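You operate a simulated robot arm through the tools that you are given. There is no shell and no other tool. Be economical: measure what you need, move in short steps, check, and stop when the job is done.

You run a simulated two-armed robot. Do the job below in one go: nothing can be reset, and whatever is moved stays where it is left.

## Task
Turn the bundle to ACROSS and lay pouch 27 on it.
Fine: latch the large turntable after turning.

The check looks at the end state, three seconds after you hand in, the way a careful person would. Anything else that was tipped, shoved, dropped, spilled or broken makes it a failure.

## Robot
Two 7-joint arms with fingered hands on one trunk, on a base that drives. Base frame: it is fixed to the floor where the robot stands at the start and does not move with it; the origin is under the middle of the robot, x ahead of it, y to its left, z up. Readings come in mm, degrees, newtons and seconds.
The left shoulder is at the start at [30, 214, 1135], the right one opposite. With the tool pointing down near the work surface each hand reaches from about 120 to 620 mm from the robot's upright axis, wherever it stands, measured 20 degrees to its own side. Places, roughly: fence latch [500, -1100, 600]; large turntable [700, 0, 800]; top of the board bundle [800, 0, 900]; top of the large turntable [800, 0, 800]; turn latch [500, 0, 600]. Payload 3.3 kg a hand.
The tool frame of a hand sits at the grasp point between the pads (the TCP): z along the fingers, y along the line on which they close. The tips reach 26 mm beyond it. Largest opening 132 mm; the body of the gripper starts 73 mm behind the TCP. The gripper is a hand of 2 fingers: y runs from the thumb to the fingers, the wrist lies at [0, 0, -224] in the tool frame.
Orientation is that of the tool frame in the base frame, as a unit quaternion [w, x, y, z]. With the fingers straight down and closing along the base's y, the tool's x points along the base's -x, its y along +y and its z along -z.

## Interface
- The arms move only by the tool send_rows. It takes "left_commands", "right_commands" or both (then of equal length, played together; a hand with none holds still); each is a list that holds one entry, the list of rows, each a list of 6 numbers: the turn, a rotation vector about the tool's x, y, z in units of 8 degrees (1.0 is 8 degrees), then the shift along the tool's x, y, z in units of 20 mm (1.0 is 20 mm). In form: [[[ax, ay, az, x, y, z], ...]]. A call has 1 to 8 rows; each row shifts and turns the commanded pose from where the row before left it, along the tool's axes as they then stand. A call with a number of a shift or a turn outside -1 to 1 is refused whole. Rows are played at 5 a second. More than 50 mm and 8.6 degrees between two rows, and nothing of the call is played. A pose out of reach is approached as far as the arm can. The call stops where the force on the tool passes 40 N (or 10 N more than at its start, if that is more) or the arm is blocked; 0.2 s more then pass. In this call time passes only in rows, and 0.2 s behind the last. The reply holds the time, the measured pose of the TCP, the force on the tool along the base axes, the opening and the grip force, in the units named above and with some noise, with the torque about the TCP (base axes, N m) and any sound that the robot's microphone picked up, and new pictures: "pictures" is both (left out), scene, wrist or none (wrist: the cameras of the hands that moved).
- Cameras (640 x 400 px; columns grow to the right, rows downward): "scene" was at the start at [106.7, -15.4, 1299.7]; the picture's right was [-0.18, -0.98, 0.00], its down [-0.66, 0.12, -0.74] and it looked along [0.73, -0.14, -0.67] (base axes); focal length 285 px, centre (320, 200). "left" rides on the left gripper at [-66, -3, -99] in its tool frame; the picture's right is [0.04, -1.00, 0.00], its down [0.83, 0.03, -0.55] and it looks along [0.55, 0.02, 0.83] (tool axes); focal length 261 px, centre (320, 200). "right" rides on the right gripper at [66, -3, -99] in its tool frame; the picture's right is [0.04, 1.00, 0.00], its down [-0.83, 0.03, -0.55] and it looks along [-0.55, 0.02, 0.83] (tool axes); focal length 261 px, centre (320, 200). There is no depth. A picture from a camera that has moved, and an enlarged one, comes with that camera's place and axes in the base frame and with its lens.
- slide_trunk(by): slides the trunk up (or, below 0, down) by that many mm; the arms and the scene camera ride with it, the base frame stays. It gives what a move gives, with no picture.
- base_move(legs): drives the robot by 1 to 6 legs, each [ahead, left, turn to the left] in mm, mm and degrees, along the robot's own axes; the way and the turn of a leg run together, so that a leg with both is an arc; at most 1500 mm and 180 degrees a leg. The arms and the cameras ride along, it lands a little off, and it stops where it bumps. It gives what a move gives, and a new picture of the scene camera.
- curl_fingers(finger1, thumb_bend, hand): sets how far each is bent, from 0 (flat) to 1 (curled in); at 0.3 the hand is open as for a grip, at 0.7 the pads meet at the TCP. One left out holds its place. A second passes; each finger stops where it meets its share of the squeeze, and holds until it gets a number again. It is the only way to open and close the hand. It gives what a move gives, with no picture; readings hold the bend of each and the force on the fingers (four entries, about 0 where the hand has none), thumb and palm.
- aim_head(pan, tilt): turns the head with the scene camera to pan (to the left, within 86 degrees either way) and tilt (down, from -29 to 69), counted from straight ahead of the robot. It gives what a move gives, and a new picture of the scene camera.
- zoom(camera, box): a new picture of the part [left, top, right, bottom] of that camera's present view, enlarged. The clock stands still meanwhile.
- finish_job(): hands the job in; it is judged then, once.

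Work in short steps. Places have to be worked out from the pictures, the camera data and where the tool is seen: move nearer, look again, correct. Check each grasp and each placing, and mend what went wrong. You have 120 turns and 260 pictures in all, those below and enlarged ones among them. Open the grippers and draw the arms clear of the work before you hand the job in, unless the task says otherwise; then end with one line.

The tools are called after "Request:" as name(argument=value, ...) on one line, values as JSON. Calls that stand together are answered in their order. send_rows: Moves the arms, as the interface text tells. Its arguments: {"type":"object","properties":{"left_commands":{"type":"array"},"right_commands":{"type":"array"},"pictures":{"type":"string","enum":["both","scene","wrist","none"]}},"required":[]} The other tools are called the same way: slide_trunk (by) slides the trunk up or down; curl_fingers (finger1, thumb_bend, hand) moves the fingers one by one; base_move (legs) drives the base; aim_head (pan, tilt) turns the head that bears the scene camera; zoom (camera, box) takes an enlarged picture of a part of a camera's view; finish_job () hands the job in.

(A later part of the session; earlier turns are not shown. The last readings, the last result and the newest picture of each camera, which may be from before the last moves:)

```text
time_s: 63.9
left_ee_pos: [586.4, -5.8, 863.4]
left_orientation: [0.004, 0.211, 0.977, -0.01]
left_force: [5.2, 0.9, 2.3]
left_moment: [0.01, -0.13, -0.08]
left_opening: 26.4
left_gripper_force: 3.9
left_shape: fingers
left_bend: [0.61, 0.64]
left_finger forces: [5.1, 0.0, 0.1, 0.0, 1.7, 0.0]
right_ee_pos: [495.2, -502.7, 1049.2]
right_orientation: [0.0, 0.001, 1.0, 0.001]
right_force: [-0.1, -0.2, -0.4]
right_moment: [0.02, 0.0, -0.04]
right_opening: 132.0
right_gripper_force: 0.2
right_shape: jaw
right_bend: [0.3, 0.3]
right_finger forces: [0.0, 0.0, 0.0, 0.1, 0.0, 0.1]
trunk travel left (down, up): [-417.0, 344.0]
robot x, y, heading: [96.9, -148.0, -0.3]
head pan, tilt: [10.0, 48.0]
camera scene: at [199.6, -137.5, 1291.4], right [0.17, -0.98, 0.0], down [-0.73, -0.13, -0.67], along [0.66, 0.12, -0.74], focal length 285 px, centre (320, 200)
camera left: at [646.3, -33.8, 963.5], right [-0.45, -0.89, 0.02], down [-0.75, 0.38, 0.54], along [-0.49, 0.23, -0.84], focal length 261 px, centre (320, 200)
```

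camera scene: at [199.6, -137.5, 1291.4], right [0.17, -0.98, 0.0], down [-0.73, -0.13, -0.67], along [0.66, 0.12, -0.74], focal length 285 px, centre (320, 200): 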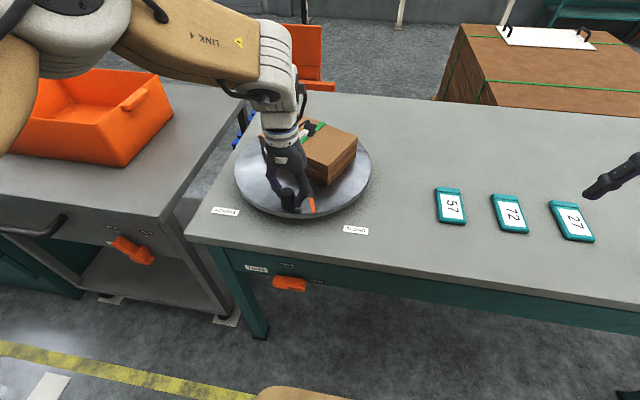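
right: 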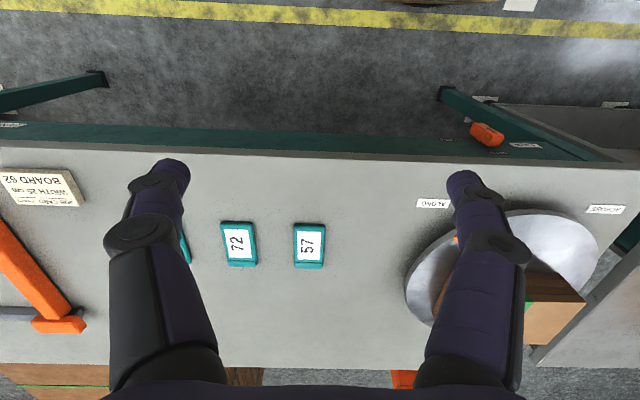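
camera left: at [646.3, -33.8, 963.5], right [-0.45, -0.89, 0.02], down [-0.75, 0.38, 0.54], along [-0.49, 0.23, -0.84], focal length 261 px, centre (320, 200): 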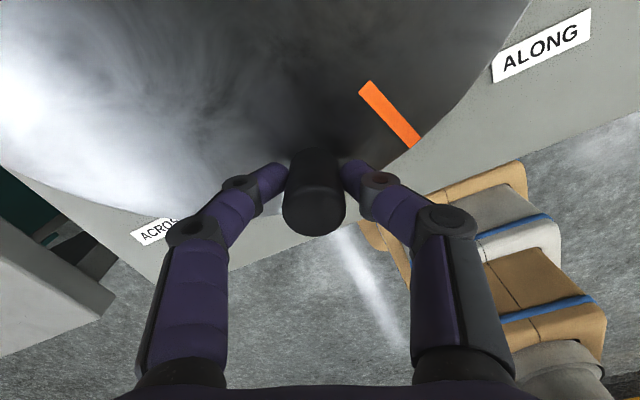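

Turntable follows nicely (24°). Continuing 7 rows.

Request:
send_rows(left_commands=[[[0, 0, 0.75, 0.32, 0.665, 0], [0, 0, 0.75, 0.32, 0.665, 0], [0, 0, 0.75, 0.32, 0.665, 0], [0, 0, 0.75, 0.32, 0.665, 0], [0, 0, 0.75, 0.32, 0.665, 0], [0, 0, 0.75, 0.32, 0.665, 0]]], pictures="both")

```text
time_s: 65.3
left_ee_pos: [603.4, 75.2, 862.8]
left_orientation: [0.007, 0.502, 0.865, -0.006]
left_force: [6.4, -2.7, 1.5]
left_moment: [-0.1, -0.19, -0.09]
left_opening: 27.5
left_gripper_force: 2.7
left_shape: fingers
left_bend: [0.6, 0.64]
left_finger forces: [5.5, 0.1, 0.0, 0.1, 1.3, 0.0]
left hand out of reach, approached as far as the arm can: row 6
right_ee_pos: [496.2, -503.0, 1049.4]
right_orientation: [0.0, 0.001, 1.0, 0.001]
right_force: [0.1, 0.2, -0.4]
right_moment: [0.0, 0.01, 0.02]
right_opening: 132.1
right_gripper_force: 0.0
right_shape: jaw
right_bend: [0.3, 0.3]
right_finger forces: [0.0, 0.1, 0.0, 0.0, 0.1, 0.0]
trunk travel left (down, up): [-417.0, 344.0]
robot x, y, heading: [98.5, -148.1, -0.0]
head pan, tilt: [10.0, 48.0]
camera scene: at [199.8, -138.2, 1291.4], right [0.17, -0.98, 0.0], down [-0.73, -0.13, -0.67], along [0.66, 0.12, -0.74], focal length 285 px, centre (320, 200)
camera left: at [634.3, 18.5, 963.7], right [-0.89, -0.46, 0.0], down [-0.39, 0.75, 0.54], along [-0.25, 0.48, -0.84], focal length 261 px, centre (320, 200)
```

scene: 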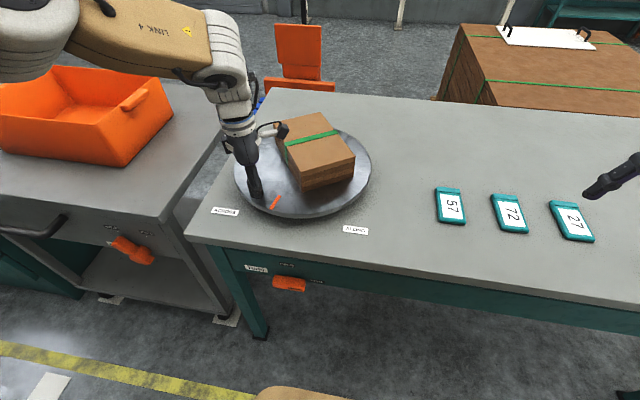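
left: 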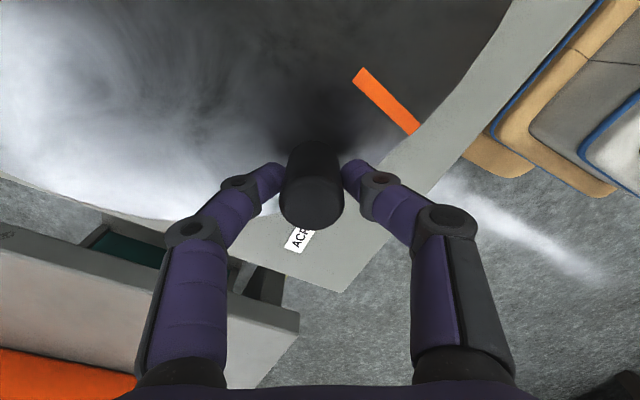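

60° reached, and the wrist is near its roll limit. I finish the last ~30° by translation only, letting the peg pivot in the fingers; doing 4 rows then checking.

Request:
send_rows(left_commands=[[[0, 0, -0.1, 0.32, 0.66, 0], [0, 0, -0.1, 0.25, 0.69, 0], [0, 0, -0.1, 0.175, 0.71, 0], [0, 0, 0, 0.105, 0.73, 0]]], pictures="both")

```text
time_s: 66.3
left_ee_pos: [603.2, 91.4, 858.4]
left_orientation: [0.007, 0.483, 0.876, -0.007]
left_force: [0.2, -0.3, 0.5]
left_moment: [0.0, 0.0, -0.01]
left_opening: 22.4
left_gripper_force: 1.5
left_shape: fingers
left_bend: [0.63, 0.64]
left_finger forces: [1.4, 0.0, 0.0, 0.1, 1.5, 0.0]
left hand out of reach, approached as far as the arm can: row 1, 2, 3, 4
right_ee_pos: [495.6, -502.6, 1050.4]
right_orientation: [0.0, 0.001, 1.0, 0.001]
right_force: [-0.3, -0.5, 1.1]
right_moment: [-0.01, -0.01, -0.01]
right_opening: 131.9
right_gripper_force: 0.0
right_shape: jaw
right_bend: [0.3, 0.3]
right_finger forces: [0.0, 0.0, 0.0, 0.1, 0.0, 0.0]
trunk travel left (down, up): [-417.0, 344.0]
robot x, y, heading: [95.4, -149.7, -0.0]
head pan, tilt: [10.0, 48.0]
camera scene: at [199.2, -137.8, 1291.4], right [0.17, -0.98, 0.0], down [-0.73, -0.13, -0.67], along [0.66, 0.12, -0.74], focal length 285 px, centre (320, 200)
camera left: at [636.7, 36.8, 960.5], right [-0.87, -0.5, 0.01], down [-0.42, 0.73, 0.54], along [-0.27, 0.46, -0.84], focal length 261 px, centre (320, 200)
```

scene: 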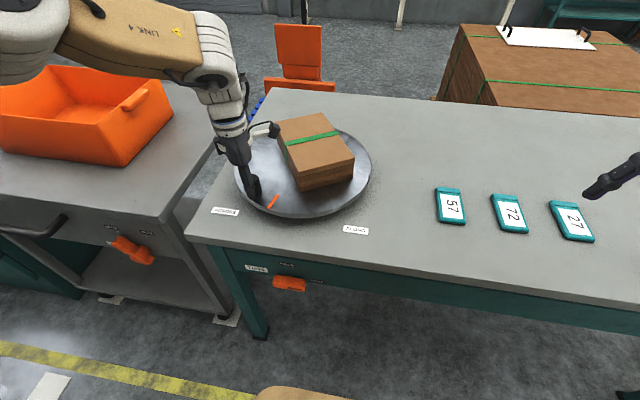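
left: 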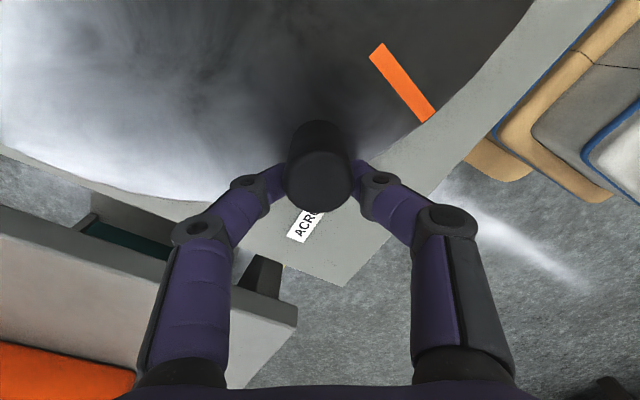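

The arm reached its limit and the peg slipped forward in the fingers. I open, lift, unroll and move the base nearer, then regrip.

Request:
curl_fingers(hand="left", finger1=0.42, thumb_bend=0.42)

Request:
send_rows(left_commands=[[[0, 0, 0, 0, 0, -0.8], [0, 0, 0, 0, 0, -0.8], [0, 0, 0, 0, 0, -0.8], [0, 0, 0, 0, 0, -0.8], [0, 0, -0.9, 0, 0, -0.3], [0, 0, -0.9, 0, 0, 0], [0, 0, -0.9, 0, 0, 0], [0, 0, -0.9, 0, 0, 0]]], pictures="none")

Request:
base_move(legs=[[45, 70, 0]])

Request:
zoom(camera="left", box=[0, 0, 640, 400])

```text
time_s: 67.3
left_ee_pos: [604.0, 91.7, 859.0]
left_orientation: [0.006, 0.482, 0.876, -0.007]
left_force: [0.4, 0.8, -1.1]
left_moment: [0.02, -0.01, 0.0]
left_opening: 92.9
left_gripper_force: 0.0
left_shape: fingers
left_bend: [0.42, 0.42]
left_finger forces: [0.0, 0.0, 0.0, 0.0, 0.1, 0.0]
right_ee_pos: [494.8, -504.0, 1048.5]
right_orientation: [0.0, 0.001, 1.0, 0.0]
right_force: [-0.9, -0.2, -0.2]
right_moment: [-0.01, 0.02, 0.0]
right_opening: 131.9
right_gripper_force: 0.0
right_shape: jaw
right_bend: [0.3, 0.3]
right_finger forces: [0.1, 0.0, 0.0, 0.0, 0.0, 0.0]
trunk travel left (down, up): [-417.0, 344.0]
robot x, y, heading: [95.8, -149.0, -0.2]
head pan, tilt: [10.0, 48.0]
```

```text
time_s: 69.1
left_ee_pos: [600.0, 88.5, 928.4]
left_orientation: [0.003, 0.249, 0.968, -0.009]
left_force: [-0.2, -0.2, -0.1]
left_moment: [-0.01, 0.02, -0.01]
left_opening: 93.3
left_gripper_force: 0.1
left_shape: fingers
left_bend: [0.42, 0.42]
left_finger forces: [0.0, 0.1, 0.0, 0.0, 0.0, 0.0]
left hand out of reach, approached as far as the arm can: row 3
right_ee_pos: [495.5, -502.8, 1048.9]
right_orientation: [0.0, 0.001, 1.0, 0.002]
right_force: [-0.3, 0.3, -0.5]
right_moment: [0.03, 0.04, 0.01]
right_opening: 132.2
right_gripper_force: 0.1
right_shape: jaw
right_bend: [0.3, 0.3]
right_finger forces: [0.0, 0.1, 0.0, 0.0, 0.1, 0.1]
trunk travel left (down, up): [-417.0, 344.0]
robot x, y, heading: [96.9, -153.2, 0.0]
head pan, tilt: [10.0, 48.0]
```

```text
time_s: 70.2
left_ee_pos: [644.8, 161.2, 928.0]
left_orientation: [0.003, 0.251, 0.968, -0.008]
left_force: [0.1, -0.5, -0.7]
left_moment: [-0.04, 0.01, 0.0]
left_opening: 93.0
left_gripper_force: 0.1
left_shape: fingers
left_bend: [0.42, 0.42]
left_finger forces: [0.1, 0.0, 0.0, 0.0, 0.0, 0.0]
right_ee_pos: [541.8, -430.2, 1050.1]
right_orientation: [0.0, 0.001, 1.0, -0.001]
right_force: [0.8, 0.5, 0.7]
right_moment: [0.0, 0.03, -0.02]
right_opening: 131.8
right_gripper_force: 0.0
right_shape: jaw
right_bend: [0.3, 0.3]
right_finger forces: [0.0, 0.1, 0.0, 0.0, 0.0, 0.0]
trunk travel left (down, up): [-417.0, 344.0]
robot x, y, heading: [141.5, -77.1, -0.2]
head pan, tilt: [10.0, 48.0]
camera scene: at [245.3, -65.4, 1291.3], right [0.17, -0.98, 0.0], down [-0.73, -0.13, -0.67], along [0.66, 0.11, -0.74], focal length 285 px, centre (320, 200)
```

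scene: 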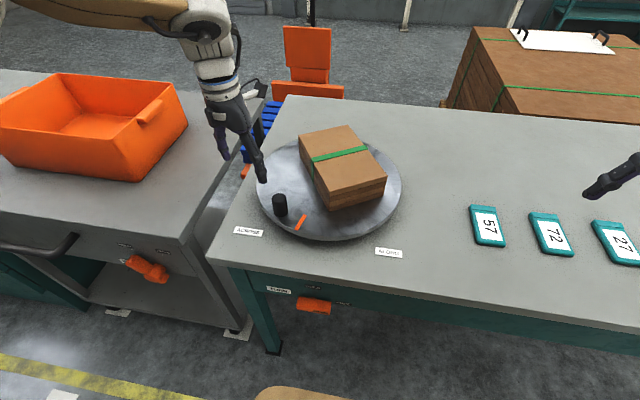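

```text
1.00 times, centred on (320, 200) of left (not enlarged: the box is as wide or as high as the picture)
camera zoom: at [701.3, 128.5, 1029.0], right [-0.52, -0.85, 0.02], down [-0.71, 0.44, 0.54], along [-0.47, 0.27, -0.84], focal length 261 px, centre (320, 200)
```

zoom: 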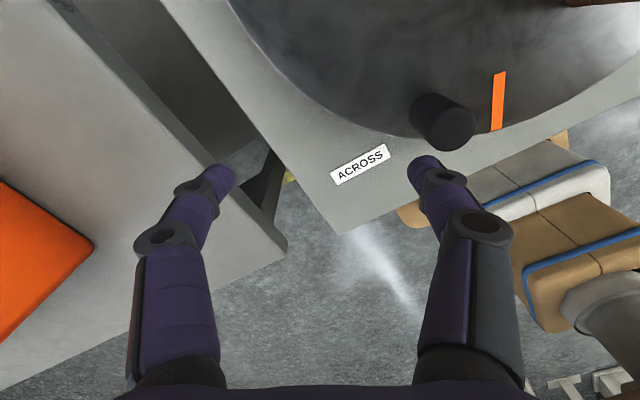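

Peg is now about (611,81). I move back over it and lower around it again.

Request:
send_rows(left_commands=[[[0, 0, 0, -0.09, -0.865, 0], [0, 0, 0, -0.09, -0.865, 0], [0, 0, 0, -0.09, -0.865, 0], [0, 0, 0, -0.09, -0.865, 0], [0, 0, 0, -0.09, -0.865, 0], [0, 0, 0, 0, 0, 0.6]]], pictures="wrist")

```text
time_s: 71.5
left_ee_pos: [609.9, 81.4, 915.6]
left_orientation: [0.002, 0.25, 0.968, -0.009]
left_force: [0.0, 0.3, -0.1]
left_moment: [-0.02, -0.02, 0.0]
left_opening: 93.0
left_gripper_force: 0.0
left_shape: fingers
left_bend: [0.42, 0.42]
left_finger forces: [0.0, 0.0, 0.1, 0.1, 0.0, 0.1]
right_ee_pos: [542.6, -431.3, 1048.9]
right_orientation: [0.0, 0.0, 1.0, 0.001]
right_force: [0.1, -0.9, 0.6]
right_moment: [0.01, 0.03, -0.01]
right_opening: 131.8
right_gripper_force: 0.0
right_shape: jaw
right_bend: [0.3, 0.3]
right_finger forces: [0.0, 0.0, 0.0, 0.0, 0.1, 0.0]
trunk travel left (down, up): [-417.0, 344.0]
robot x, y, heading: [144.3, -80.5, -0.0]
head pan, tilt: [10.0, 48.0]
camera left: at [666.4, 48.0, 1017.4], right [-0.52, -0.85, 0.01], down [-0.71, 0.44, 0.54], along [-0.47, 0.27, -0.84], focal length 261 px, centre (320, 200)
```

left: 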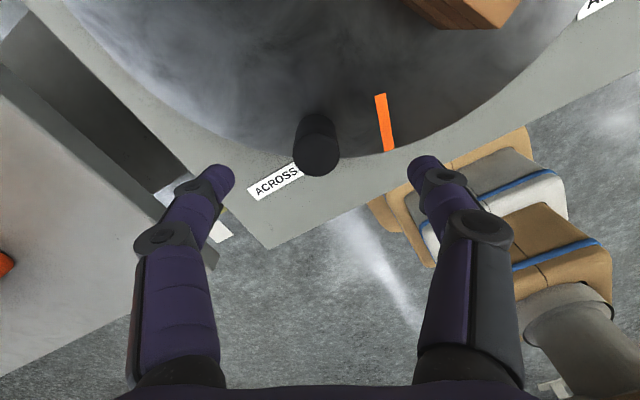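

Aligned. Lowering to z≈864 and gripping.

Request:
send_rows(left_commands=[[[0, 0, 0, -0.1, 0, 0.9], [0, 0, 0, -0.05, 0, 0.9], [0, 0, 0, 0, 0, 0.75]]], pictures="none")

Request:
curl_fingers(hand="left", finger1=0.66, thumb_bend=0.66)

Request:
zoom(camera="left", box=[0, 0, 640, 400])

```text
time_s: 72.3
left_ee_pos: [612.3, 78.3, 867.0]
left_orientation: [0.003, 0.25, 0.968, -0.01]
left_force: [0.4, 0.1, 1.0]
left_moment: [0.03, -0.02, 0.0]
left_opening: 93.2
left_gripper_force: 0.0
left_shape: fingers
left_bend: [0.42, 0.42]
left_finger forces: [0.0, 0.0, 0.1, 0.0, 0.0, 0.0]
right_ee_pos: [541.4, -431.8, 1049.5]
right_orientation: [0.001, 0.001, 1.0, 0.001]
right_force: [-0.6, -0.1, 0.7]
right_moment: [0.01, 0.01, 0.01]
right_opening: 131.9
right_gripper_force: 0.1
right_shape: jaw
right_bend: [0.3, 0.3]
right_finger forces: [0.1, 0.0, 0.0, 0.0, 0.0, 0.0]
trunk travel left (down, up): [-417.0, 344.0]
robot x, y, heading: [146.9, -80.5, -0.1]
head pan, tilt: [10.0, 48.0]
```

```text
time_s: 73.3
left_ee_pos: [612.5, 78.5, 868.5]
left_orientation: [0.002, 0.25, 0.968, -0.008]
left_force: [0.0, -0.1, -1.2]
left_moment: [0.03, 0.0, -0.02]
left_opening: 26.5
left_gripper_force: 3.2
left_shape: fingers
left_bend: [0.61, 0.64]
left_finger forces: [3.5, 0.0, 0.0, 0.0, 3.2, 0.1]
right_ee_pos: [540.6, -431.6, 1050.0]
right_orientation: [0.0, 0.001, 1.0, 0.001]
right_force: [-0.3, -0.4, -0.6]
right_moment: [0.0, -0.02, 0.0]
right_opening: 132.0
right_gripper_force: 0.1
right_shape: jaw
right_bend: [0.3, 0.3]
right_finger forces: [0.0, 0.0, 0.1, 0.0, 0.1, 0.0]
trunk travel left (down, up): [-417.0, 344.0]
robot x, y, heading: [140.1, -78.0, -0.0]
head pan, tilt: [10.0, 48.0]
```

```text
1.00 times, centred on (320, 200) of left (not enlarged: the box is as wide or as high as the picture)
camera zoom: at [669.3, 45.7, 968.3], right [-0.52, -0.85, 0.01], down [-0.71, 0.44, 0.54], along [-0.47, 0.27, -0.84], focal length 261 px, centre (320, 200)
```

zoom: 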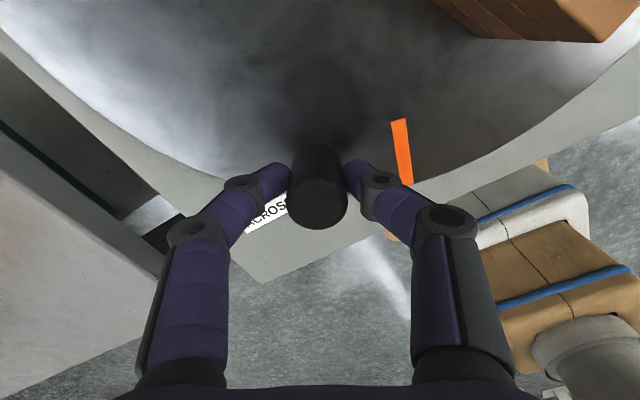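

Gripped. Turning 4 rows more (24°) with the hand rolling along.

Request:
send_rows(left_commands=[[[0, 0, 0.75, -0.11, 0.73, 0], [0, 0, 0.75, -0.11, 0.73, 0], [0, 0, 0.75, -0.11, 0.73, 0], [0, 0, 0.75, -0.11, 0.73, 0]]], pictures="both")

```text
time_s: 74.3
left_ee_pos: [656.7, 119.1, 866.2]
left_orientation: [0.005, 0.447, 0.894, -0.007]
left_force: [-0.9, 0.6, 0.5]
left_moment: [0.07, -0.01, -0.03]
left_opening: 25.5
left_gripper_force: 3.5
left_shape: fingers
left_bend: [0.62, 0.65]
left_finger forces: [3.8, 0.0, 0.0, 0.0, 2.9, 0.1]
right_ee_pos: [541.2, -430.6, 1049.6]
right_orientation: [0.001, 0.001, 1.0, 0.001]
right_force: [-0.6, -0.2, -0.1]
right_moment: [0.01, 0.0, -0.01]
right_opening: 131.6
right_gripper_force: 0.0
right_shape: jaw
right_bend: [0.3, 0.3]
right_finger forces: [0.1, 0.1, 0.0, 0.1, 0.1, 0.0]
trunk travel left (down, up): [-417.0, 344.0]
robot x, y, heading: [138.0, -79.1, 0.0]
head pan, tilt: [10.0, 48.0]
camera scene: at [244.8, -66.5, 1291.4], right [0.17, -0.98, 0.0], down [-0.73, -0.13, -0.67], along [0.66, 0.12, -0.74], focal length 285 px, centre (320, 200)
camera left: at [694.4, 66.5, 968.1], right [-0.82, -0.57, 0.01], down [-0.47, 0.7, 0.54], along [-0.31, 0.44, -0.84], focal length 261 px, centre (320, 200)
```

scene: 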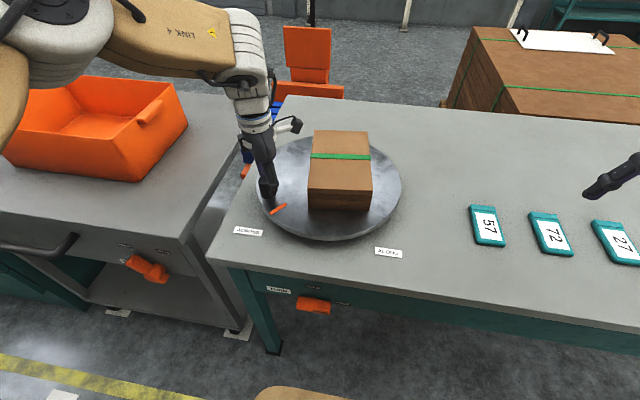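
left: 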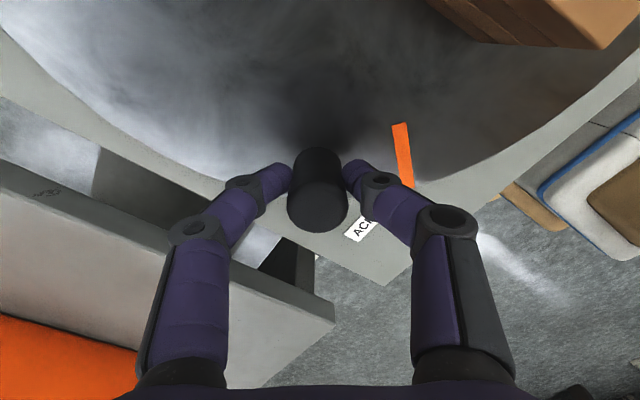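

About 5–6° left by my count; I check the mark against the ACROSS label.

Request:
zoom(camera="scene", box=[220, 120, 420, 260])

```text
2.86 times, centred on (320, 190) of scene
camera zoom: at [244.8, -66.5, 1291.4], right [0.17, -0.98, 0.0], down [-0.73, -0.13, -0.67], along [0.66, 0.12, -0.74], focal length 815 px, centre (320, 229)
```

zoom: 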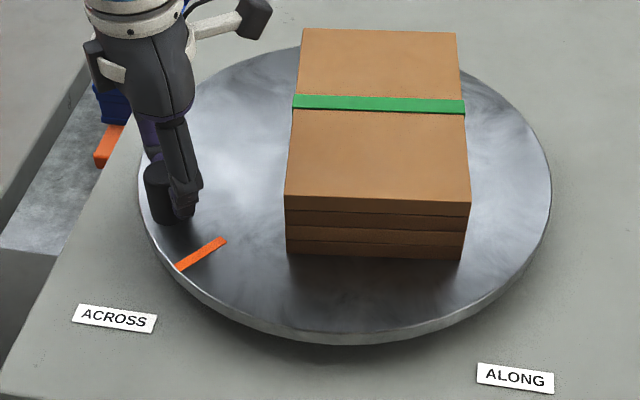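

Mark is at ~139–140° against the 135° of ACROSS, bundle edge about 5° short. One more row of 5°.

Request:
send_rows(left_commands=[[[0, 0, 0.65, -0.1, 0.65, 0]]], pictures="scene")

Request:
zoom(camera="scene", box=[220, 120, 420, 260])

```text
time_s: 74.8
left_ee_pos: [666.4, 124.6, 867.7]
left_orientation: [0.007, 0.487, 0.873, -0.007]
left_force: [0.5, 1.3, 0.3]
left_moment: [0.04, -0.03, -0.02]
left_opening: 24.8
left_gripper_force: 3.0
left_shape: fingers
left_bend: [0.62, 0.64]
left_finger forces: [3.6, 0.0, 0.0, 0.0, 2.4, 0.0]
right_ee_pos: [541.0, -431.2, 1049.4]
right_orientation: [0.0, 0.001, 1.0, 0.0]
right_force: [0.1, 0.2, -0.5]
right_moment: [0.01, 0.0, -0.01]
right_opening: 132.1
right_gripper_force: 0.0
right_shape: jaw
right_bend: [0.3, 0.3]
right_finger forces: [0.0, 0.0, 0.1, 0.0, 0.0, 0.1]
trunk travel left (down, up): [-417.0, 344.0]
robot x, y, heading: [140.9, -81.9, -0.0]
head pan, tilt: [10.0, 48.0]
camera scene: at [245.2, -66.3, 1291.3], right [0.17, -0.98, 0.0], down [-0.73, -0.13, -0.67], along [0.66, 0.12, -0.74], focal length 285 px, centre (320, 200)
```

scene: 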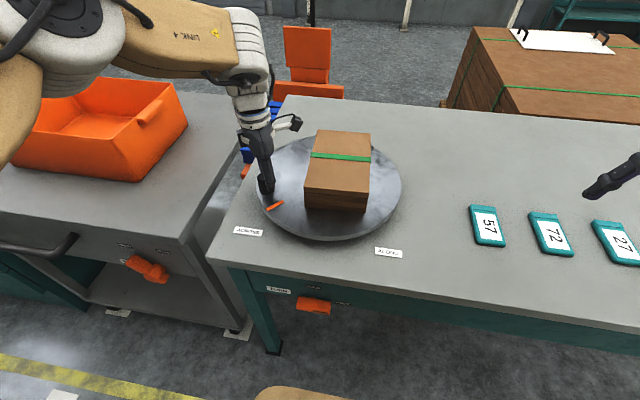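

```text
2.86 times, centred on (320, 190) of scene
camera zoom: at [245.2, -66.3, 1291.3], right [0.17, -0.98, 0.0], down [-0.73, -0.13, -0.67], along [0.66, 0.12, -0.74], focal length 815 px, centre (320, 229)
```

zoom: 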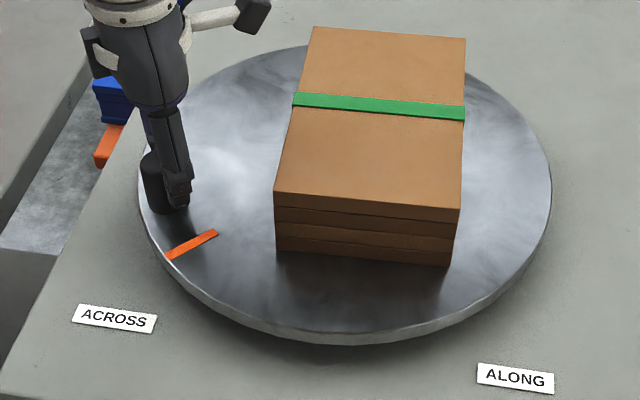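

Mark now ≈135°. The bundle edge might still be 2–3° short, so I take a sharper look.

Request:
zoom(camera="scene", box=[295, 120, 385, 220])

Request:
zoom(camera="scene", box=[225, 190, 315, 250])

```text
4.00 times, centred on (340, 170) of scene
camera zoom: at [245.2, -66.3, 1291.3], right [0.17, -0.98, 0.0], down [-0.73, -0.13, -0.67], along [0.66, 0.12, -0.74], focal length 1141 px, centre (240, 320)
```

zoom: 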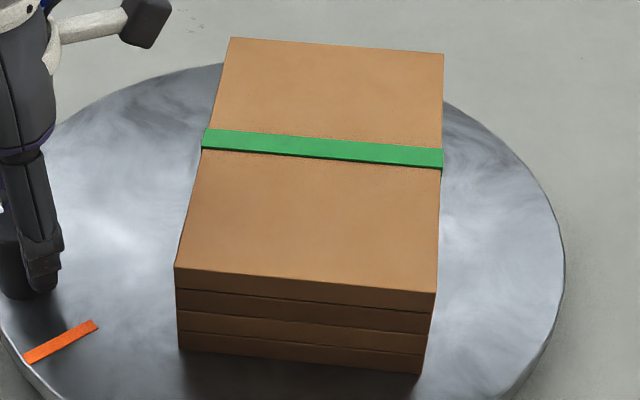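

```text
6.67 times, centred on (270, 220) of scene
camera zoom: at [245.2, -66.3, 1291.3], right [0.17, -0.98, 0.0], down [-0.73, -0.13, -0.67], along [0.66, 0.12, -0.74], focal length 1902 px, centre (653, 67)
```

zoom: 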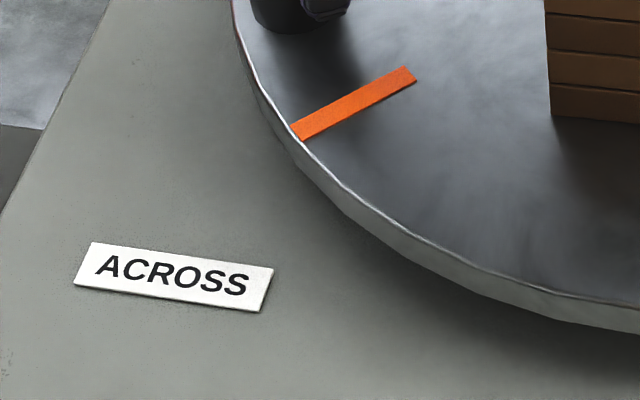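

Bundle edges show ~2.5° short, mark within ~1°. I nudge 1.5° more, then recheck.

Request:
send_rows(left_commands=[[[0, 0, 0.2, -0.03, 0.2, 0]]], pictures="none")

Request:
zoom(camera="scene", box=[295, 120, 385, 220])

Request:
zoom(camera="scene", box=[225, 190, 315, 250])

```text
time_s: 75.2
left_ee_pos: [663.2, 122.2, 867.5]
left_orientation: [0.008, 0.498, 0.867, -0.007]
left_force: [0.8, -0.4, 1.7]
left_moment: [0.02, -0.03, 0.05]
left_opening: 24.7
left_gripper_force: 3.6
left_shape: fingers
left_bend: [0.62, 0.65]
left_finger forces: [3.3, 0.1, 0.0, 0.0, 3.7, 0.1]
left hand out of reach, approached as far as the arm can: row 1
right_ee_pos: [540.6, -431.4, 1050.6]
right_orientation: [0.0, 0.001, 1.0, 0.001]
right_force: [0.5, -0.1, 0.3]
right_moment: [0.01, 0.02, -0.02]
right_opening: 131.9
right_gripper_force: 0.0
right_shape: jaw
right_bend: [0.3, 0.3]
right_finger forces: [0.1, 0.1, 0.0, 0.0, 0.0, 0.0]
trunk travel left (down, up): [-417.0, 344.0]
robot x, y, heading: [143.3, -78.9, -0.2]
head pan, tilt: [10.0, 48.0]
```

```text
4.00 times, centred on (340, 170) of scene
camera zoom: at [244.4, -66.9, 1291.5], right [0.17, -0.98, 0.0], down [-0.73, -0.13, -0.67], along [0.66, 0.12, -0.74], focal length 1141 px, centre (240, 320)
```

zoom: 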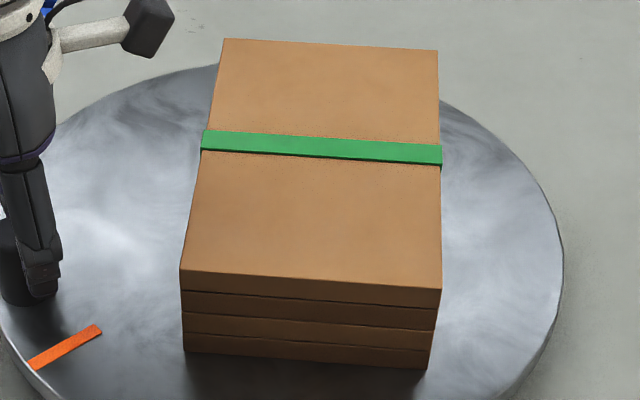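

```text
6.67 times, centred on (270, 220) of scene
camera zoom: at [244.4, -66.9, 1291.5], right [0.17, -0.98, 0.0], down [-0.73, -0.13, -0.67], along [0.66, 0.12, -0.74], focal length 1902 px, centre (653, 67)
```

zoom: 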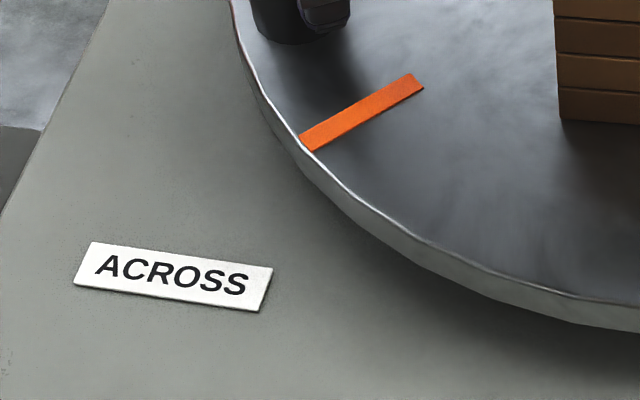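

The arm hit its roll limit and slipped back ~1.5°. I unroll a little and push 3° by translation.

Request:
send_rows(left_commands=[[[0, 0, -0.5, 0, 0.1, 0], [0, 0, -0.3, 0, 0.25, 0]]], pictures="none")

Request:
zoom(camera="scene", box=[295, 120, 385, 220])

Request:
zoom(camera="scene", box=[225, 190, 315, 250])

```text
time_s: 75.8
left_ee_pos: [667.6, 125.9, 866.8]
left_orientation: [0.005, 0.45, 0.893, -0.009]
left_force: [-0.1, -2.7, 3.0]
left_moment: [-0.07, 0.0, -0.11]
left_opening: 24.8
left_gripper_force: 3.9
left_shape: fingers
left_bend: [0.63, 0.64]
left_finger forces: [4.6, 0.0, 0.0, 0.0, 4.1, 0.1]
right_ee_pos: [541.7, -432.4, 1050.0]
right_orientation: [0.001, 0.001, 1.0, 0.001]
right_force: [-0.3, 1.4, 0.0]
right_moment: [0.01, 0.01, 0.01]
right_opening: 131.6
right_gripper_force: 0.0
right_shape: jaw
right_bend: [0.3, 0.3]
right_finger forces: [0.0, 0.0, 0.0, 0.0, 0.0, 0.0]
trunk travel left (down, up): [-417.0, 344.0]
robot x, y, heading: [142.1, -80.5, -0.1]
head pan, tilt: [10.0, 48.0]
```

```text
4.00 times, centred on (340, 170) of scene
camera zoom: at [244.4, -67.3, 1291.5], right [0.17, -0.98, 0.0], down [-0.73, -0.13, -0.67], along [0.66, 0.12, -0.74], focal length 1141 px, centre (240, 320)
```

zoom: 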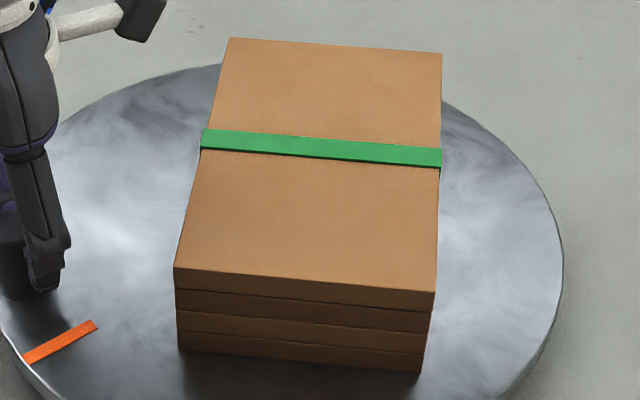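

```text
6.67 times, centred on (270, 220) of scene
camera zoom: at [244.4, -67.3, 1291.5], right [0.17, -0.98, 0.0], down [-0.73, -0.13, -0.67], along [0.66, 0.12, -0.74], focal length 1902 px, centre (653, 67)
```

zoom: 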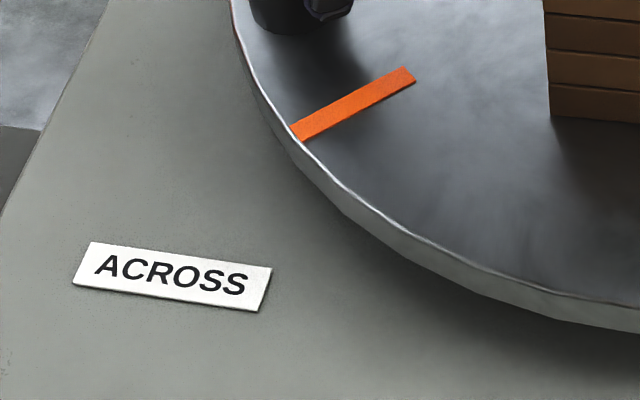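

Back to the earlier state; 2° more by translation.

Request:
send_rows(left_commands=[[[0, 0, 0, -0.05, 0.35, 0]]], pictures="none")

Request:
zoom(camera="scene", box=[295, 120, 385, 220])

Request:
zoom(camera="scene", box=[225, 190, 315, 250])

```text
time_s: 76.2
left_ee_pos: [674.1, 129.5, 865.2]
left_orientation: [0.004, 0.449, 0.894, -0.008]
left_force: [0.0, -5.0, 3.8]
left_moment: [-0.14, 0.03, -0.04]
left_opening: 25.3
left_gripper_force: 4.7
left_shape: fingers
left_bend: [0.63, 0.64]
left_finger forces: [3.6, 0.0, 0.0, 0.0, 5.8, 0.1]
right_ee_pos: [541.5, -432.2, 1049.3]
right_orientation: [0.0, 0.001, 1.0, 0.001]
right_force: [0.5, -0.2, 0.9]
right_moment: [0.01, 0.04, 0.0]
right_opening: 131.9
right_gripper_force: 0.0
right_shape: jaw
right_bend: [0.3, 0.3]
right_finger forces: [0.1, 0.0, 0.1, 0.0, 0.0, 0.0]
trunk travel left (down, up): [-417.0, 344.0]
robot x, y, heading: [143.0, -83.3, -0.1]
head pan, tilt: [10.0, 48.0]
```

```text
4.00 times, centred on (340, 170) of scene
camera zoom: at [244.2, -67.5, 1291.5], right [0.17, -0.98, 0.0], down [-0.73, -0.13, -0.67], along [0.66, 0.12, -0.74], focal length 1141 px, centre (240, 320)
```

zoom: 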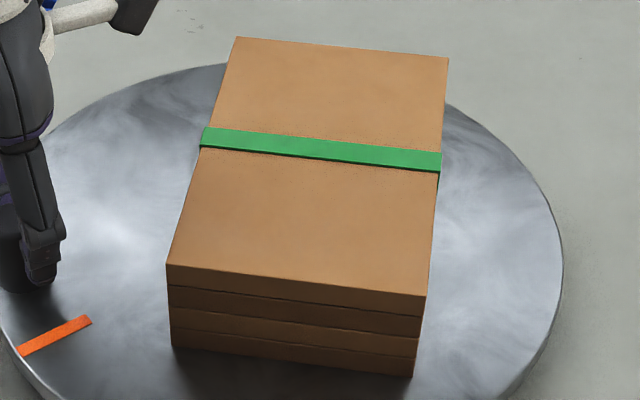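

```text
6.67 times, centred on (270, 220) of scene
camera zoom: at [244.2, -67.5, 1291.5], right [0.17, -0.98, 0.0], down [-0.73, -0.13, -0.67], along [0.66, 0.12, -0.74], focal length 1902 px, centre (653, 67)
```

zoom: 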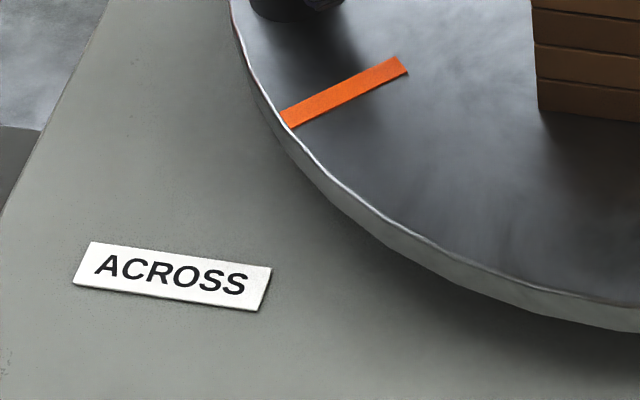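

Bundle edges and mark are both aligned with ACROSS now. I release the peg and lift clear.

Request:
curl_fingers(hand="left", finger1=0.5, thumb_bend=0.5)

Request:
send_rows(left_commands=[[[0, 0, 0, 0, 0, -0.8], [0, 0, 0, 0, 0, -0.8], [0, 0, 0, 0, 0, -0.8], [0, 0, 0, 0, 0, -0.8], [0, 0, 0, 0, 0, -0.8]]], pictures="none")

Request:
zoom(camera="scene", box=[215, 110, 415, 260])

```text
time_s: 77.2
left_ee_pos: [674.7, 129.0, 867.1]
left_orientation: [0.005, 0.45, 0.893, -0.008]
left_force: [-0.1, 0.7, -0.5]
left_moment: [-0.02, 0.0, 0.0]
left_opening: 65.8
left_gripper_force: 0.0
left_shape: fingers
left_bend: [0.5, 0.5]
left_finger forces: [0.0, 0.0, 0.0, 0.0, 0.0, 0.0]
right_ee_pos: [540.3, -432.7, 1049.9]
right_orientation: [0.0, 0.001, 1.0, 0.001]
right_force: [0.6, -0.5, 0.3]
right_moment: [0.01, 0.0, -0.02]
right_opening: 131.7
right_gripper_force: 0.1
right_shape: jaw
right_bend: [0.3, 0.3]
right_finger forces: [0.0, 0.1, 0.0, 0.0, 0.0, 0.0]
trunk travel left (down, up): [-417.0, 344.0]
robot x, y, heading: [144.6, -76.2, -0.1]
head pan, tilt: [10.0, 48.0]
```

```text
time_s: 78.3
left_ee_pos: [664.7, 128.4, 944.0]
left_orientation: [0.008, 0.45, 0.893, -0.007]
left_force: [-0.6, 0.3, -0.1]
left_moment: [0.02, -0.01, 0.02]
left_opening: 65.8
left_gripper_force: 0.1
left_shape: fingers
left_bend: [0.5, 0.5]
left_finger forces: [0.0, 0.1, 0.0, 0.0, 0.1, 0.1]
left hand out of reach, approached as far as the arm can: row 4, 5
right_ee_pos: [540.9, -432.3, 1049.4]
right_orientation: [0.0, 0.001, 1.0, 0.001]
right_force: [0.6, -0.4, -0.5]
right_moment: [0.02, -0.01, -0.02]
right_opening: 131.8
right_gripper_force: 0.1
right_shape: jaw
right_bend: [0.3, 0.3]
right_finger forces: [0.1, 0.1, 0.0, 0.1, 0.1, 0.0]
trunk travel left (down, up): [-417.0, 344.0]
robot x, y, heading: [140.9, -78.4, 0.3]
head pan, tilt: [10.0, 48.0]
```

```text
2.67 times, centred on (315, 185) of scene
camera zoom: at [244.2, -66.8, 1291.5], right [0.17, -0.98, 0.0], down [-0.73, -0.13, -0.67], along [0.66, 0.12, -0.74], focal length 761 px, centre (333, 240)
```

zoom: 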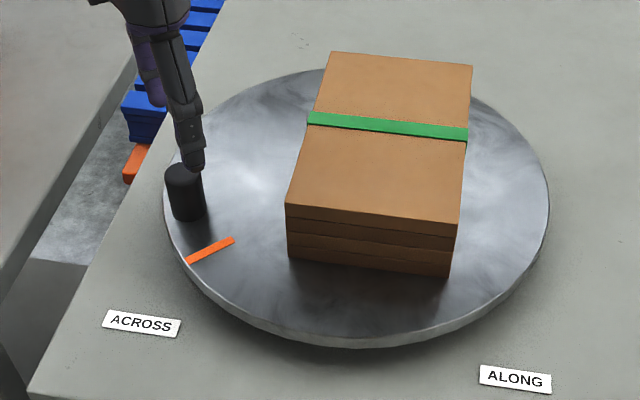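

Checking it has not sprung back.

Request:
zoom(camera="scene", box=[295, 120, 385, 220])

Request:
zoom(camera="scene", box=[225, 190, 315, 250])

```text
4.00 times, centred on (340, 170) of scene
camera zoom: at [244.2, -66.8, 1291.5], right [0.17, -0.98, 0.0], down [-0.73, -0.13, -0.67], along [0.66, 0.12, -0.74], focal length 1141 px, centre (240, 320)
```

zoom: 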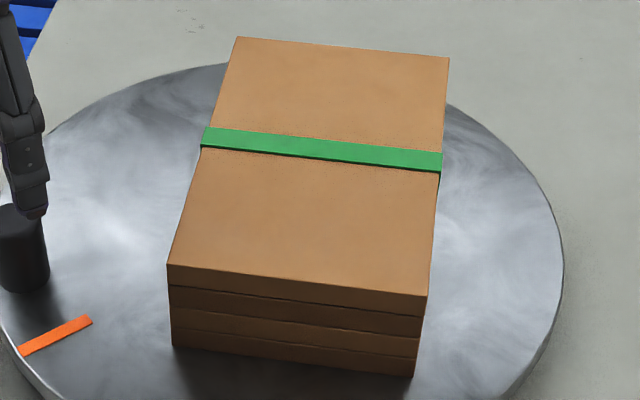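

```text
6.67 times, centred on (270, 220) of scene
camera zoom: at [244.2, -66.8, 1291.5], right [0.17, -0.98, 0.0], down [-0.73, -0.13, -0.67], along [0.66, 0.12, -0.74], focal length 1902 px, centre (653, 67)
```

zoom: 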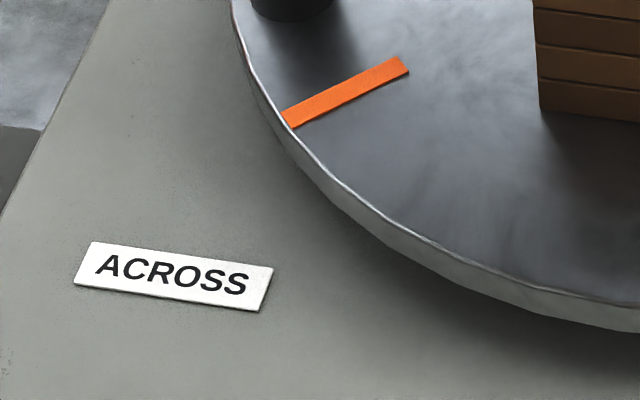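

Stable. Now to re-latch: I back the base away to the staging spot used before, with the hand high.

Request:
base_move(legs=[[-452, 0, 0], [0, -122, 0]])

Request:
curl_fingers(hand="left", finger1=0.7, thumb_bend=0.7)

Request:
send_rows(left_commands=[[[0, 0, -0.95, 0, 0, 0], [0, 0, -0.95, 0, 0, 0], [0, 0, -0.95, 0, 0, 0], [0, 0, -0.95, 0, 0, 0], [0, 0, -0.95, 0, 0, 0], [0, 0, -0.95, 0, 0, 0], [0, 0, -0.9, 0, 0, 0]]], pictures="none")

```text
time_s: 81.9
left_ee_pos: [211.2, 5.7, 943.9]
left_orientation: [0.006, 0.449, 0.894, -0.006]
left_force: [0.4, -0.1, 0.3]
left_moment: [0.05, 0.0, 0.0]
left_opening: 66.0
left_gripper_force: 0.0
left_shape: fingers
left_bend: [0.5, 0.5]
left_finger forces: [0.1, 0.1, 0.0, 0.1, 0.1, 0.1]
right_ee_pos: [85.8, -555.0, 1049.3]
right_orientation: [0.001, 0.001, 1.0, 0.002]
right_force: [0.3, -0.6, -0.4]
right_moment: [0.03, -0.02, 0.0]
right_opening: 131.6
right_gripper_force: 0.1
right_shape: jaw
right_bend: [0.3, 0.3]
right_finger forces: [0.0, 0.0, 0.0, 0.0, 0.1, 0.0]
trunk travel left (down, up): [-417.0, 344.0]
robot x, y, heading: [-312.4, -198.0, 0.1]
head pan, tilt: [10.0, 48.0]
camera scene: at [-211.0, -189.9, 1291.5], right [0.17, -0.99, 0.0], down [-0.73, -0.13, -0.67], along [0.66, 0.12, -0.74], focal length 285 px, centre (320, 200)
```

scene: 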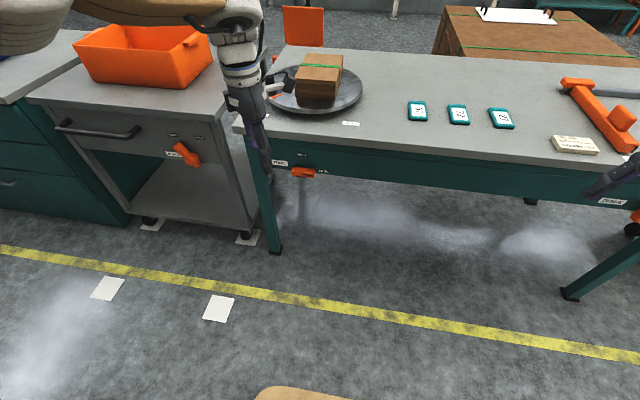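

```text
time_s: 82.9
left_ee_pos: [210.8, 7.0, 943.6]
left_orientation: [0.006, 0.449, 0.893, -0.007]
left_force: [0.6, -1.6, -1.4]
left_moment: [0.0, -0.04, 0.04]
left_opening: 2.0
left_gripper_force: 0.0
left_shape: fingers
left_bend: [0.7, 0.7]
left_finger forces: [0.0, 0.0, 0.0, 0.1, 0.0, 0.0]
right_ee_pos: [85.2, -553.4, 1048.5]
right_orientation: [0.0, 0.001, 1.0, 0.002]
right_force: [-0.4, 0.0, -0.2]
right_moment: [0.01, 0.01, -0.03]
right_opening: 131.7
right_gripper_force: 0.1
right_shape: jaw
right_bend: [0.3, 0.3]
right_finger forces: [0.0, 0.0, 0.0, 0.1, 0.0, 0.1]
trunk travel left (down, up): [-417.0, 344.0]
robot x, y, heading: [-314.1, -202.4, -0.0]
head pan, tilt: [10.0, 48.0]
```

```text
time_s: 84.5
left_ee_pos: [209.8, 6.5, 944.0]
left_orientation: [0.002, 0.004, 1.0, -0.01]
left_force: [0.5, -0.1, -0.4]
left_moment: [-0.03, 0.0, 0.0]
left_opening: 2.2
left_gripper_force: 0.0
left_shape: fingers
left_bend: [0.7, 0.7]
left_finger forces: [0.1, 0.1, 0.2, 0.0, 0.0, 0.0]
right_ee_pos: [84.5, -552.9, 1050.0]
right_orientation: [0.0, 0.002, 1.0, 0.001]
right_force: [0.0, 0.4, 0.2]
right_moment: [-0.02, -0.01, -0.03]
right_opening: 131.9
right_gripper_force: 0.0
right_shape: jaw
right_bend: [0.3, 0.3]
right_finger forces: [0.0, 0.1, 0.0, 0.0, 0.1, 0.1]
trunk travel left (down, up): [-417.0, 344.0]
robot x, y, heading: [-315.0, -203.8, 0.2]
head pan, tilt: [10.0, 48.0]
```

Pitching the hand to horizontal while moving it forward.

Request:
send_rows(left_commands=[[[0, -1, 0, -0.8, -0.2, 0], [0, -1, 0, -0.79, -0.2, 0.11], [0, -1, 0, -0.77, -0.2, 0.22], [0, -1, 0, -0.73, -0.2, 0.33], [0, -1, 0, -0.68, -0.2, 0.42], [0, -1, 0, -0.61, -0.2, 0.51], [0, -1, 0, -0.54, -0.2, 0.6], [0, -1, 0, -0.45, -0.2, 0.66]]], pictures="none")

Request:
send_rows(left_commands=[[[0, -1, 0, 0.7, 0, 0], [0, -1, 0, 0.7, 0, 0], [0, -1, 0, 0.7, 0, 0], [0, -0.25, 0, 0.7, 0, 0], [0, 0, 0, 0.7, 0, 0]]], pictures="none")

```text
time_s: 86.3
left_ee_pos: [338.4, -25.9, 946.7]
left_orientation: [0.533, -0.001, 0.846, -0.011]
left_force: [0.8, 1.2, -0.7]
left_moment: [-0.01, 0.04, 0.0]
left_opening: 1.9
left_gripper_force: 0.1
left_shape: fingers
left_bend: [0.7, 0.7]
left_finger forces: [0.0, 0.1, 0.0, 0.1, 0.1, 0.0]
right_ee_pos: [85.9, -554.0, 1049.8]
right_orientation: [-0.001, 0.002, 1.0, 0.001]
right_force: [-0.1, -0.7, 0.3]
right_moment: [0.0, 0.02, 0.01]
right_opening: 131.4
right_gripper_force: 0.1
right_shape: jaw
right_bend: [0.3, 0.3]
right_finger forces: [0.0, 0.0, 0.0, 0.0, 0.0, 0.0]
trunk travel left (down, up): [-417.0, 344.0]
robot x, y, heading: [-310.3, -201.6, 0.1]
head pan, tilt: [10.0, 48.0]
```

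```text
time_s: 87.5
left_ee_pos: [325.0, -30.6, 879.1]
left_orientation: [0.709, -0.003, 0.705, -0.01]
left_force: [0.1, 0.8, -0.7]
left_moment: [-0.01, 0.01, -0.01]
left_opening: 2.1
left_gripper_force: 0.0
left_shape: fingers
left_bend: [0.7, 0.7]
left_finger forces: [0.0, 0.0, 0.1, 0.0, 0.0, 0.1]
left hand out of reach, approached as far as the arm can: row 3
right_ee_pos: [85.0, -554.8, 1050.2]
right_orientation: [0.0, 0.001, 1.0, 0.001]
right_force: [0.1, 0.6, -0.4]
right_moment: [0.01, 0.01, 0.0]
right_opening: 131.9
right_gripper_force: 0.0
right_shape: jaw
right_bend: [0.3, 0.3]
right_finger forces: [0.0, 0.0, 0.0, 0.0, 0.0, 0.1]
trunk travel left (down, up): [-417.0, 344.0]
robot x, y, heading: [-313.1, -203.8, -0.0]
head pan, tilt: [10.0, 48.0]
```

Horizontal. Lowering the trunk, then the hand to below the lever's right end.

Request:
slide_trunk(by=-220)

Request:
send_rows(left_commands=[[[0, 0, 0, 0.8, 0, 0.5], [0, 0, 0, 0.8, 0, 0.5], [0, 0, 0, 0.8, 0, 0.5], [0, 0, 0, 0.8, 0, 0.5], [0, 0, 0, 0.5, 0, 0.2]]], pictures="none")

Request:
base_move(legs=[[85, 0, 0]])

Request:
zoom(camera="left", box=[0, 0, 640, 400])

```text
time_s: 89.9
left_ee_pos: [323.1, -30.6, 618.7]
left_orientation: [0.685, -0.003, 0.729, -0.011]
left_force: [-0.3, 0.6, -0.3]
left_moment: [0.04, -0.01, 0.02]
left_opening: 2.2
left_gripper_force: 0.1
left_shape: fingers
left_bend: [0.7, 0.7]
left_finger forces: [0.1, 0.0, 0.0, 0.0, 0.0, 0.0]
right_ee_pos: [85.6, -552.9, 829.2]
right_orientation: [0.0, 0.003, 1.0, 0.002]
right_force: [-0.1, -0.8, 0.3]
right_moment: [-0.02, 0.01, 0.01]
right_opening: 132.2
right_gripper_force: 0.1
right_shape: jaw
right_bend: [0.3, 0.3]
right_finger forces: [0.0, 0.1, 0.0, 0.0, 0.1, 0.0]
trunk travel left (down, up): [-197.0, 564.0]
robot x, y, heading: [-316.5, -201.8, -0.1]
head pan, tilt: [10.0, 48.0]
```

```text
time_s: 91.1
left_ee_pos: [361.9, -32.7, 542.5]
left_orientation: [0.684, -0.004, 0.729, -0.011]
left_force: [1.1, -0.6, 0.1]
left_moment: [0.0, 0.02, -0.02]
left_opening: 1.9
left_gripper_force: 0.0
left_shape: fingers
left_bend: [0.7, 0.7]
left_finger forces: [0.1, 0.2, 0.0, 0.0, 0.0, 0.1]
right_ee_pos: [85.0, -553.7, 829.4]
right_orientation: [0.0, 0.002, 1.0, 0.0]
right_force: [0.0, -0.2, -0.2]
right_moment: [-0.03, 0.0, 0.0]
right_opening: 131.9
right_gripper_force: 0.0
right_shape: jaw
right_bend: [0.3, 0.3]
right_finger forces: [0.1, 0.1, 0.1, 0.1, 0.1, 0.0]
trunk travel left (down, up): [-197.0, 564.0]
robot x, y, heading: [-314.3, -199.9, -0.1]
head pan, tilt: [10.0, 48.0]
```

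```text
time_s: 92.1
left_ee_pos: [446.1, -35.3, 544.0]
left_orientation: [0.685, -0.003, 0.729, -0.011]
left_force: [-0.2, 0.4, 0.1]
left_moment: [-0.03, 0.01, 0.01]
left_opening: 1.9
left_gripper_force: 0.1
left_shape: fingers
left_bend: [0.7, 0.7]
left_finger forces: [0.0, 0.1, 0.1, 0.1, 0.0, 0.0]
right_ee_pos: [168.8, -555.6, 830.3]
right_orientation: [0.0, 0.003, 1.0, 0.001]
right_force: [-0.2, 0.1, -0.5]
right_moment: [0.02, 0.0, 0.0]
right_opening: 132.0
right_gripper_force: 0.0
right_shape: jaw
right_bend: [0.3, 0.3]
right_finger forces: [0.1, 0.0, 0.0, 0.1, 0.0, 0.0]
trunk travel left (down, up): [-197.0, 564.0]
robot x, y, heading: [-228.2, -205.1, -0.2]
head pan, tilt: [10.0, 48.0]
camera scene: at [-80.3, -188.7, 1068.1], right [0.17, -0.99, 0.0], down [-0.73, -0.13, -0.67], along [0.66, 0.11, -0.74], focal length 285 px, centre (320, 200)
```

scene: 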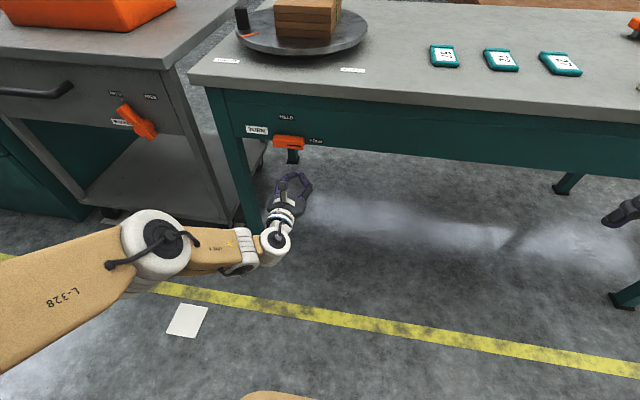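

```text
1.00 times, centred on (320, 200) of left (not enlarged: the box is as wide or as high as the picture)
camera zoom: at [352.3, -35.2, 616.0], right [-0.01, -1.0, -0.02], down [-0.6, 0.02, -0.8], along [0.8, 0.0, -0.6], focal length 261 px, centre (320, 200)
```

zoom: 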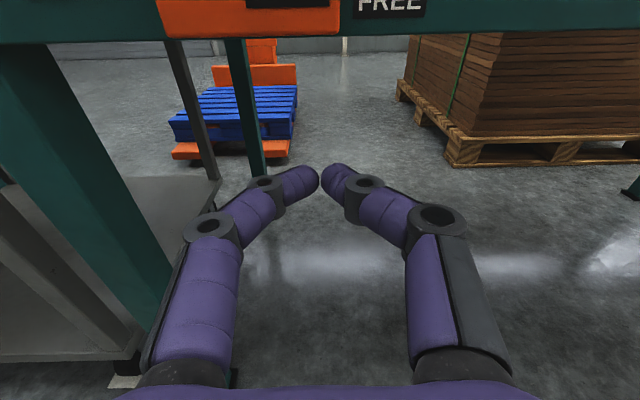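

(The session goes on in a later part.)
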